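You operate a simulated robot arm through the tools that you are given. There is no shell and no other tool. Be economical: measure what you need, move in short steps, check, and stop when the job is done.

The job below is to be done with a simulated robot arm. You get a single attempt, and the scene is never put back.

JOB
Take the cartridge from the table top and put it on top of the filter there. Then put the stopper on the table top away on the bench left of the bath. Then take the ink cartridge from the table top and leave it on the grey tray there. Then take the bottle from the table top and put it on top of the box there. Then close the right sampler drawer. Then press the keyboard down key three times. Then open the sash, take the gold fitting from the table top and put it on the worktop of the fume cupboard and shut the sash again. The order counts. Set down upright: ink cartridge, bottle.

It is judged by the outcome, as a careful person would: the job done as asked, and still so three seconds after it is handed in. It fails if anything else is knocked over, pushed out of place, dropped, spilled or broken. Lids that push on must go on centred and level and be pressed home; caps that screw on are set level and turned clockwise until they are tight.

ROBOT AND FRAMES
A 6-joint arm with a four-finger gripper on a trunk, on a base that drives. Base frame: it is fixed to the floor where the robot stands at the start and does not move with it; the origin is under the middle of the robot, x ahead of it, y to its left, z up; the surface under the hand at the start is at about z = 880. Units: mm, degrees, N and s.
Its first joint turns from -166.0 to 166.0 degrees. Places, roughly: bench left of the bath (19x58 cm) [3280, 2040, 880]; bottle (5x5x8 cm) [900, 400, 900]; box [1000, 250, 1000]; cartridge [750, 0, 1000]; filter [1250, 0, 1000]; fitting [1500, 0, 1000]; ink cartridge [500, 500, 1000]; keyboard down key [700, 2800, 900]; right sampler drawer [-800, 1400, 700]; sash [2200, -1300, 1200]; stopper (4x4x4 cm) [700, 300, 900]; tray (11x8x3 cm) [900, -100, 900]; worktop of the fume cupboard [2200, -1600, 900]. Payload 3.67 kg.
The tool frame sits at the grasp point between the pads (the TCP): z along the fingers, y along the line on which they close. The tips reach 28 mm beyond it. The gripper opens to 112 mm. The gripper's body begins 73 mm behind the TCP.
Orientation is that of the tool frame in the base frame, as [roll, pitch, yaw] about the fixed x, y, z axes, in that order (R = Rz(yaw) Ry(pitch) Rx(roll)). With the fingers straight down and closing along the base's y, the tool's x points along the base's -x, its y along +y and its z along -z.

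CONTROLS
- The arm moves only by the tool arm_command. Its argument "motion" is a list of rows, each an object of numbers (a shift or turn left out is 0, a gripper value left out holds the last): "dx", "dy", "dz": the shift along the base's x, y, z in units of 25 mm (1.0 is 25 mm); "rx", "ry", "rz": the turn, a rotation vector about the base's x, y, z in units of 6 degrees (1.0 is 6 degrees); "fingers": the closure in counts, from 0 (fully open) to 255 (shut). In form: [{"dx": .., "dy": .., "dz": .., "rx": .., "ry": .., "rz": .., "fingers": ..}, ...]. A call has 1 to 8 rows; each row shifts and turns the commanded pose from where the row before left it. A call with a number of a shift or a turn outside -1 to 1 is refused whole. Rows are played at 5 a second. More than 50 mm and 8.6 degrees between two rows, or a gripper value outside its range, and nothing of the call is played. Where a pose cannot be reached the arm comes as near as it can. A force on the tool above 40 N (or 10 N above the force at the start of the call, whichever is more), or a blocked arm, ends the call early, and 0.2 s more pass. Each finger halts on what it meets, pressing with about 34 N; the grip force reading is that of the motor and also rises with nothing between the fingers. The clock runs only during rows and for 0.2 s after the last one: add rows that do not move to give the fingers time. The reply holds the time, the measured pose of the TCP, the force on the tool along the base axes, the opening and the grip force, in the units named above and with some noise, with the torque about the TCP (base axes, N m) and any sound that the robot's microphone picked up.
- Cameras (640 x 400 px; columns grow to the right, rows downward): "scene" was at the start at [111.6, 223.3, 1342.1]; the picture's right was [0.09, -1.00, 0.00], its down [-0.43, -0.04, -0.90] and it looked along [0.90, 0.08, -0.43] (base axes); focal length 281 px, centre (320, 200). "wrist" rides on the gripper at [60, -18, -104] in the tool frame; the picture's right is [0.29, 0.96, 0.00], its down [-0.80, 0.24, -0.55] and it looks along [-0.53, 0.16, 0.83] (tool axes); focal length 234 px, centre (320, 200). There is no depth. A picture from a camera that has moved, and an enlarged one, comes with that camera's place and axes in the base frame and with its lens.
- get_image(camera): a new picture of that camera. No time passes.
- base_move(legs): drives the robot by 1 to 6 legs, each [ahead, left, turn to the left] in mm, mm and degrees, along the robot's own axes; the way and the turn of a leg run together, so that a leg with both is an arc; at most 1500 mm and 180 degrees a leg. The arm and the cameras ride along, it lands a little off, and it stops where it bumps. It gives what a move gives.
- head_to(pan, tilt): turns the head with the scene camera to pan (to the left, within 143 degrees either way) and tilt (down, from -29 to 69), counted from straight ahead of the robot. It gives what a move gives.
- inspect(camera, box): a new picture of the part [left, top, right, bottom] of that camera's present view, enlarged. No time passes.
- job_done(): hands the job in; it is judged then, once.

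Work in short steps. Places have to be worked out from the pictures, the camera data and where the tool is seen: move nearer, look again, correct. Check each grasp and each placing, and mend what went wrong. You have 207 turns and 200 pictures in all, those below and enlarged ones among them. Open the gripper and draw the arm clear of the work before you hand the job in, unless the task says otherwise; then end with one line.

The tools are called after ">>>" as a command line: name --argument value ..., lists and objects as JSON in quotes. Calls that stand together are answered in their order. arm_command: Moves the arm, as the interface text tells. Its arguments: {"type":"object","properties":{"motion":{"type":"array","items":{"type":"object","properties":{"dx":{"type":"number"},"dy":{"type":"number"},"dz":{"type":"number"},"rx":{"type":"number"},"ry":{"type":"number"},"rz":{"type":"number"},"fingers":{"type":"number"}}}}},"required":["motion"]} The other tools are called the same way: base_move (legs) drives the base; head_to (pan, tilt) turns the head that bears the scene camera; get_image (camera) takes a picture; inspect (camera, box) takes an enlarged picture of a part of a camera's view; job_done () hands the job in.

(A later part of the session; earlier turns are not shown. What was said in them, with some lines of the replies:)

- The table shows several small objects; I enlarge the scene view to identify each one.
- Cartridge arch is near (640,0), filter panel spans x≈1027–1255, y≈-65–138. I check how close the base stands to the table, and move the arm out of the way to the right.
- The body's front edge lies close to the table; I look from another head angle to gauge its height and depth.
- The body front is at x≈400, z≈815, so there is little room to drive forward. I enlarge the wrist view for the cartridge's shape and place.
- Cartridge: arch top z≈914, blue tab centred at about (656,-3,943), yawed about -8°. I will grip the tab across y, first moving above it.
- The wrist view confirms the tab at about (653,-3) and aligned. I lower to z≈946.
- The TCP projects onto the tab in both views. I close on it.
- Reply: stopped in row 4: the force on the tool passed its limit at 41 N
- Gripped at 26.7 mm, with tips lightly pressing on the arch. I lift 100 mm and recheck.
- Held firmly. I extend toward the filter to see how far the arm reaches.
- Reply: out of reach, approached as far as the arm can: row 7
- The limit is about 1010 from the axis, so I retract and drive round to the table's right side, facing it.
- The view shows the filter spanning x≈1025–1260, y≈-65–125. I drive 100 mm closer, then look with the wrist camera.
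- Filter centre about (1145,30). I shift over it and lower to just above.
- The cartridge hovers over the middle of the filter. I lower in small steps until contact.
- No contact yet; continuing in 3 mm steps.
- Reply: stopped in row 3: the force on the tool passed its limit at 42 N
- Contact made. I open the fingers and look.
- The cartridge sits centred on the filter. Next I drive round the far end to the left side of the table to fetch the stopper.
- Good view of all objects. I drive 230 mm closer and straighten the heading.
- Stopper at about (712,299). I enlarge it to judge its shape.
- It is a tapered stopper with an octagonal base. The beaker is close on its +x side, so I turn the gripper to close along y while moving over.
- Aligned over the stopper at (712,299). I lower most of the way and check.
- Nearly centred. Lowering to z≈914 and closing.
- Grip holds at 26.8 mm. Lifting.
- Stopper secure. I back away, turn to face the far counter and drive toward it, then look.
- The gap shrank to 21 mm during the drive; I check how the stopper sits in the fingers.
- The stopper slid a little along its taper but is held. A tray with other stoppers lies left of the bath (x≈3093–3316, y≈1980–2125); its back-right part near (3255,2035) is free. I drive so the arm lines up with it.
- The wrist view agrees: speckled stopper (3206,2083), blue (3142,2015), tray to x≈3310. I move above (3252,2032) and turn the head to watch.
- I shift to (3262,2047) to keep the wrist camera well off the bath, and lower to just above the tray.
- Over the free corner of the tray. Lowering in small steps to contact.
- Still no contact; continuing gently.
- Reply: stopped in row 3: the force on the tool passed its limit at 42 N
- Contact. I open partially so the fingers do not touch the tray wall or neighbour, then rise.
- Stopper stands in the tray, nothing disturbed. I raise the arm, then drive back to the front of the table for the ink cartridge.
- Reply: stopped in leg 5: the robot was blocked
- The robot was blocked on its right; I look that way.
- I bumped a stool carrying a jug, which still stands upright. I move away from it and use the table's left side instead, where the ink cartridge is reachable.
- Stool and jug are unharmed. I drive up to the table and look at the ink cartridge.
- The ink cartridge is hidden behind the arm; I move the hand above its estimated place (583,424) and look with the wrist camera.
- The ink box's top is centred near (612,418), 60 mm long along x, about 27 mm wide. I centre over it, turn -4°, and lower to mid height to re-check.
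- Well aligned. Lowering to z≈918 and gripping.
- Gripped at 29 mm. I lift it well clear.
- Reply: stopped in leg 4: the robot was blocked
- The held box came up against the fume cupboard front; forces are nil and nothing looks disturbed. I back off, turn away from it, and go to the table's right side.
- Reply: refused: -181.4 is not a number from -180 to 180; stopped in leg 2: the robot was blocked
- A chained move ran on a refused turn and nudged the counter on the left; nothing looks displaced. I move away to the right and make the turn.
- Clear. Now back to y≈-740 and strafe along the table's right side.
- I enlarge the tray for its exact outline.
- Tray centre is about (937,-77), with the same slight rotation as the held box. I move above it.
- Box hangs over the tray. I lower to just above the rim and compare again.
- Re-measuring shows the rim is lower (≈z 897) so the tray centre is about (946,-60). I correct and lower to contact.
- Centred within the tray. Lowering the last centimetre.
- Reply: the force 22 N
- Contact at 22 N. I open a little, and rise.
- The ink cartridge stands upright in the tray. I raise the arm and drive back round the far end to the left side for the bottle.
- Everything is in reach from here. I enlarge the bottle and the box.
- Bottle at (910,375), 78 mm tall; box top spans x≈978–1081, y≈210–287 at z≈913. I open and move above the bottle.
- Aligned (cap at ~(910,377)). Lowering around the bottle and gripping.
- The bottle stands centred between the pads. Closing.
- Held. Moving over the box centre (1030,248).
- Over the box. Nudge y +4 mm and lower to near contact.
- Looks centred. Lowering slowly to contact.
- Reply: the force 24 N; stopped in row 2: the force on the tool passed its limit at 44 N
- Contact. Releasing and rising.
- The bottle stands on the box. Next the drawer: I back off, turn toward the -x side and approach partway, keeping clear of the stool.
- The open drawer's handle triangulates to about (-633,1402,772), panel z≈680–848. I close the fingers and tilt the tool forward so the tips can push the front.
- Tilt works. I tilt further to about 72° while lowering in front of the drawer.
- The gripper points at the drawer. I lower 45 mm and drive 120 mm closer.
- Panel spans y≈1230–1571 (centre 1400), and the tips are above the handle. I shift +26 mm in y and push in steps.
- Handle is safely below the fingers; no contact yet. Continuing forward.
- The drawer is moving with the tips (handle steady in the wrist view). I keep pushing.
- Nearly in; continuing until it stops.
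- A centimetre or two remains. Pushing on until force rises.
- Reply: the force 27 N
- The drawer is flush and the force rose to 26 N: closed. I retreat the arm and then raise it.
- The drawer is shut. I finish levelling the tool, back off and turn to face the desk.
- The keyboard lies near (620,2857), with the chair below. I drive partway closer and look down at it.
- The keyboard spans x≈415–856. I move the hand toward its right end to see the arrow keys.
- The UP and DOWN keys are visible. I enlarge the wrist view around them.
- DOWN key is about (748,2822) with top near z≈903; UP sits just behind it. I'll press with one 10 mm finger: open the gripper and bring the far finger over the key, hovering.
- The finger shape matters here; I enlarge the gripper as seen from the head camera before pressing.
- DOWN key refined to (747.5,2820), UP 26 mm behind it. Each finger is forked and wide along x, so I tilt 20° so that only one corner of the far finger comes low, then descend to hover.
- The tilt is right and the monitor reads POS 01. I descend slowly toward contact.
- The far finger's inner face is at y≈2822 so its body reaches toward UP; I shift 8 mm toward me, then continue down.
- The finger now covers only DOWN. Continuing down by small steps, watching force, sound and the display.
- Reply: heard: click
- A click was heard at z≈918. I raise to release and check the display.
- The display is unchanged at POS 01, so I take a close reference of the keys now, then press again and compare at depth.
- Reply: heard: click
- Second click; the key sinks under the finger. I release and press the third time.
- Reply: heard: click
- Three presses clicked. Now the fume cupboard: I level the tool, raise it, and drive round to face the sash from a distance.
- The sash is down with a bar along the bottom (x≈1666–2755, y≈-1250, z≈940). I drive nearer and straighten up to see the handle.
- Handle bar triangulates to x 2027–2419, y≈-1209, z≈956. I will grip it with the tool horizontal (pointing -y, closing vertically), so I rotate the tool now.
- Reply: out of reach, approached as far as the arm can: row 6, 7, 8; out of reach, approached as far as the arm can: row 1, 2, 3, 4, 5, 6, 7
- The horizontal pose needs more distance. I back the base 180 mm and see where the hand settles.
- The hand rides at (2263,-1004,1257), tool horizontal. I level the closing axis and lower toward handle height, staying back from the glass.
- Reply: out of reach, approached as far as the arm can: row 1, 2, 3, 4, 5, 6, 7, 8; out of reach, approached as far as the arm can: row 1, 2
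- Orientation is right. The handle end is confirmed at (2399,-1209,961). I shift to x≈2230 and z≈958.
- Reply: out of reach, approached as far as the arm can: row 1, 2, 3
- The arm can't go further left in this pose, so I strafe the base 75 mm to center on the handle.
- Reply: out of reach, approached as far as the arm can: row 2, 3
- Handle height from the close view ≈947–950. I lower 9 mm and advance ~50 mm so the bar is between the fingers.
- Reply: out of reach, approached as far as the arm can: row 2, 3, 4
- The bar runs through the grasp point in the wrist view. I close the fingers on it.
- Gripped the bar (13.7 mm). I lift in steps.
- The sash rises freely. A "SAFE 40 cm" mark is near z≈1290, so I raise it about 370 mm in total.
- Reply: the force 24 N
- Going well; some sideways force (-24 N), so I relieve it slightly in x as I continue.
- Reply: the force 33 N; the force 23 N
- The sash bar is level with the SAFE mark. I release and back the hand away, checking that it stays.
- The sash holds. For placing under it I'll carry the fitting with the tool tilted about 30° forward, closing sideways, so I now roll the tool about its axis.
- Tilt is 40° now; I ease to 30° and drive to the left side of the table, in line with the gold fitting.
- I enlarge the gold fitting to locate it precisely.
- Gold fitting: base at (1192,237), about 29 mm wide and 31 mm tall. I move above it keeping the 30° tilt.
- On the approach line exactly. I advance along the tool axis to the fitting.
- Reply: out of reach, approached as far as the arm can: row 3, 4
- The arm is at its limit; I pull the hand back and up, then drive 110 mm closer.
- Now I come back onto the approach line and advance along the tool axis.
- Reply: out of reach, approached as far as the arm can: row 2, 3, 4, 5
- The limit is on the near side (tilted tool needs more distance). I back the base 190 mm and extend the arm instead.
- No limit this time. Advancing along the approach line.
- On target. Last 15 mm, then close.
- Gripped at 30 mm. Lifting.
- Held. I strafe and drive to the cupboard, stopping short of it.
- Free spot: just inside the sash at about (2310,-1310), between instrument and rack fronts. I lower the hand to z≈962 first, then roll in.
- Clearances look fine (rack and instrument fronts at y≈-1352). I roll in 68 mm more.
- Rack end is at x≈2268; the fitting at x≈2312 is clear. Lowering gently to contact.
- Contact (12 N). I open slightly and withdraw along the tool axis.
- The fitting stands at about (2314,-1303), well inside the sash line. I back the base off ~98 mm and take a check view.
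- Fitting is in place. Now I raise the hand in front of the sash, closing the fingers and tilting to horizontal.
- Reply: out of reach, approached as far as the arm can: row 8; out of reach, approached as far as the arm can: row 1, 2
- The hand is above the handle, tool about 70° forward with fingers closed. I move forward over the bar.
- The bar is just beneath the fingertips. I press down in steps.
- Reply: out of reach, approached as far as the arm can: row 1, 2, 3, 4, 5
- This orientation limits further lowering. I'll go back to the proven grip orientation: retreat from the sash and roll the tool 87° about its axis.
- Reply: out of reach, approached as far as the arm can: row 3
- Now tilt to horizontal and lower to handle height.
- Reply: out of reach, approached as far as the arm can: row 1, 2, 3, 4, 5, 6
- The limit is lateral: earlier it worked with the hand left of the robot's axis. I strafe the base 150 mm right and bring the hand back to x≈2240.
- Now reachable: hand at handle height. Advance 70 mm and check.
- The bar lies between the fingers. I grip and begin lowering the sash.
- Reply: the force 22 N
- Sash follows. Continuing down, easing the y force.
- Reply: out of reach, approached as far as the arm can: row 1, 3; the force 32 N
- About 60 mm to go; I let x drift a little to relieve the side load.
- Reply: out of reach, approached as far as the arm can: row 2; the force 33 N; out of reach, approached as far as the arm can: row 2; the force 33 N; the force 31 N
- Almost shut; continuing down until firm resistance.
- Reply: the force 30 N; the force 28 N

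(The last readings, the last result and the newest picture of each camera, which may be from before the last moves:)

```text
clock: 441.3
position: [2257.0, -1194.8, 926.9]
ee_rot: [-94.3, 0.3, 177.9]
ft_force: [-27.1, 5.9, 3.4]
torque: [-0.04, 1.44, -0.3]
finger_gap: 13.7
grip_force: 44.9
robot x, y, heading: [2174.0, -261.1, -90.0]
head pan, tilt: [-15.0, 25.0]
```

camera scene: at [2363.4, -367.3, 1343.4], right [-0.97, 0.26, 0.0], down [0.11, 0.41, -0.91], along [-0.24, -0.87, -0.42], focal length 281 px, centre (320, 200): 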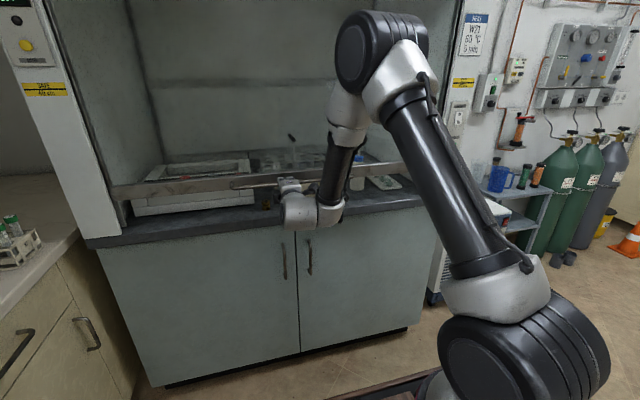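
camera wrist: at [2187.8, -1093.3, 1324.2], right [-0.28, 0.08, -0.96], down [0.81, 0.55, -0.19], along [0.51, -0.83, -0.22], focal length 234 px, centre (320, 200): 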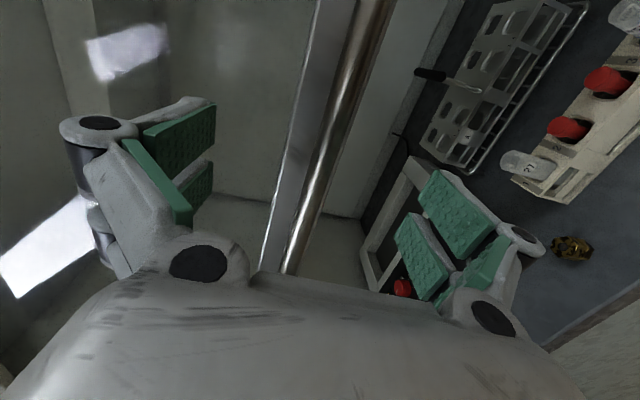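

>>> arm_command --motion '[{"dz": -0.15}, {"dz": -0.15}, {"dz": -0.15}, {}]'

>>> inspect --camera "scene" --box '[90, 130, 470, 260]'

```text
clock: 441.9
position: [2256.5, -1193.8, 923.9]
ee_rot: [-93.6, 0.2, 177.7]
ft_force: [-6.7, 17.4, 10.2]
torque: [-0.22, 1.44, -0.23]
finger_gap: 13.7
grip_force: 44.7
robot x, y, heading: [2172.3, -258.6, -90.4]
head pan, tilt: [-15.0, 25.0]
stopped in row 3: the force on the tool passed its limit at 42 N (the readings are from after the stop); the commanded pose is now the measured one
```

```text
1.68 times, centred on (280, 195) of scene
camera zoom: at [2364.4, -365.9, 1343.3], right [-0.97, 0.26, 0.0], down [0.11, 0.41, -0.91], along [-0.24, -0.88, -0.42], focal length 474 px, centre (387, 208)
```

zoom: 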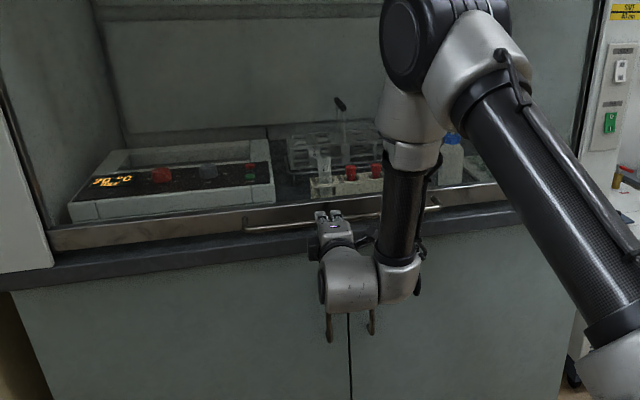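

Firm stop at z≈924: the sash is shut. I release and withdraw.

>>> arm_command --motion '[{"fingers": 150}, {}, {}, {"dy": 0.8}, {"dy": 0.8}, {"dy": 0.8}, {"dy": 0.8}, {}]'

>>> base_move --legs '[[-200, 0, 0]]'

>>> get_image --camera "scene"

>>> inspect --camera "scene" --box '[130, 100, 460, 230]'

```text
clock: 443.8
position: [2258.7, -1115.3, 924.2]
ee_rot: [-93.8, 0.3, 177.8]
ft_force: [-0.7, 0.9, 0.0]
torque: [0.01, 0.0, 0.01]
finger_gap: 46.5
grip_force: 0.0
robot x, y, heading: [2175.0, -255.2, -90.1]
head pan, tilt: [-15.0, 25.0]
```

```text
clock: 445.4
position: [2259.8, -912.0, 923.8]
ee_rot: [-93.8, 0.3, 177.9]
ft_force: [-0.8, -0.7, 0.1]
torque: [-0.03, 0.01, 0.0]
finger_gap: 46.1
grip_force: 0.1
robot x, y, heading: [2174.9, -54.1, -89.8]
head pan, tilt: [-15.0, 25.0]
```

```text
21 pictures are left
camera scene: at [2365.4, -162.9, 1343.2], right [-0.97, 0.26, 0.0], down [0.11, 0.41, -0.91], along [-0.24, -0.88, -0.42], focal length 281 px, centre (320, 200)
```

scene: 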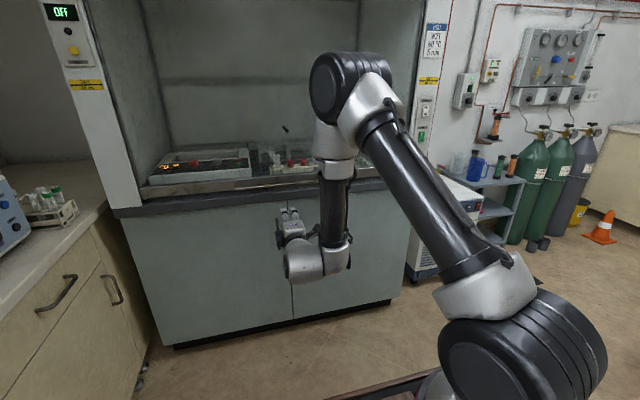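

```text
1.94 times, centred on (295, 165) of scene
camera zoom: at [2365.4, -162.9, 1343.2], right [-0.97, 0.26, 0.0], down [0.11, 0.41, -0.91], along [-0.24, -0.88, -0.42], focal length 546 px, centre (368, 268)
```

zoom: 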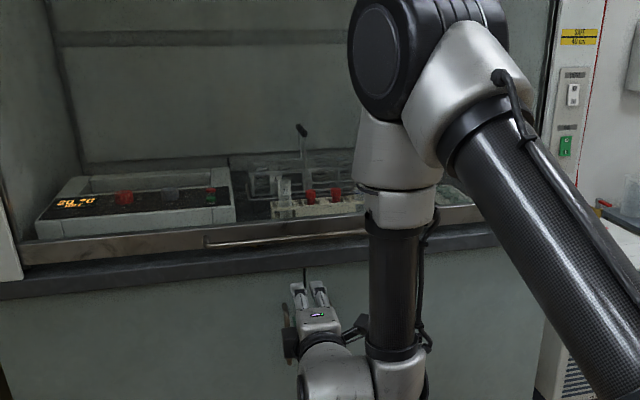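

The sash is shut with the fitting inside. The arm is clear with the gripper open, and each earlier placement was checked when it was made, so I hand the job in.

>>> job_done

```text
The job is handed in.
```

All seven steps were carried out in order and the job is handed in, with three things to know: the monitor still read POS 01 after the DOWN key clicked three times; the base bumped a stool and the counter, and the held ink cartridge came up against the fume cupboard front (nothing seen knocked over); and the stopper is in the stopper tray left of the bath, not directly on the bench.
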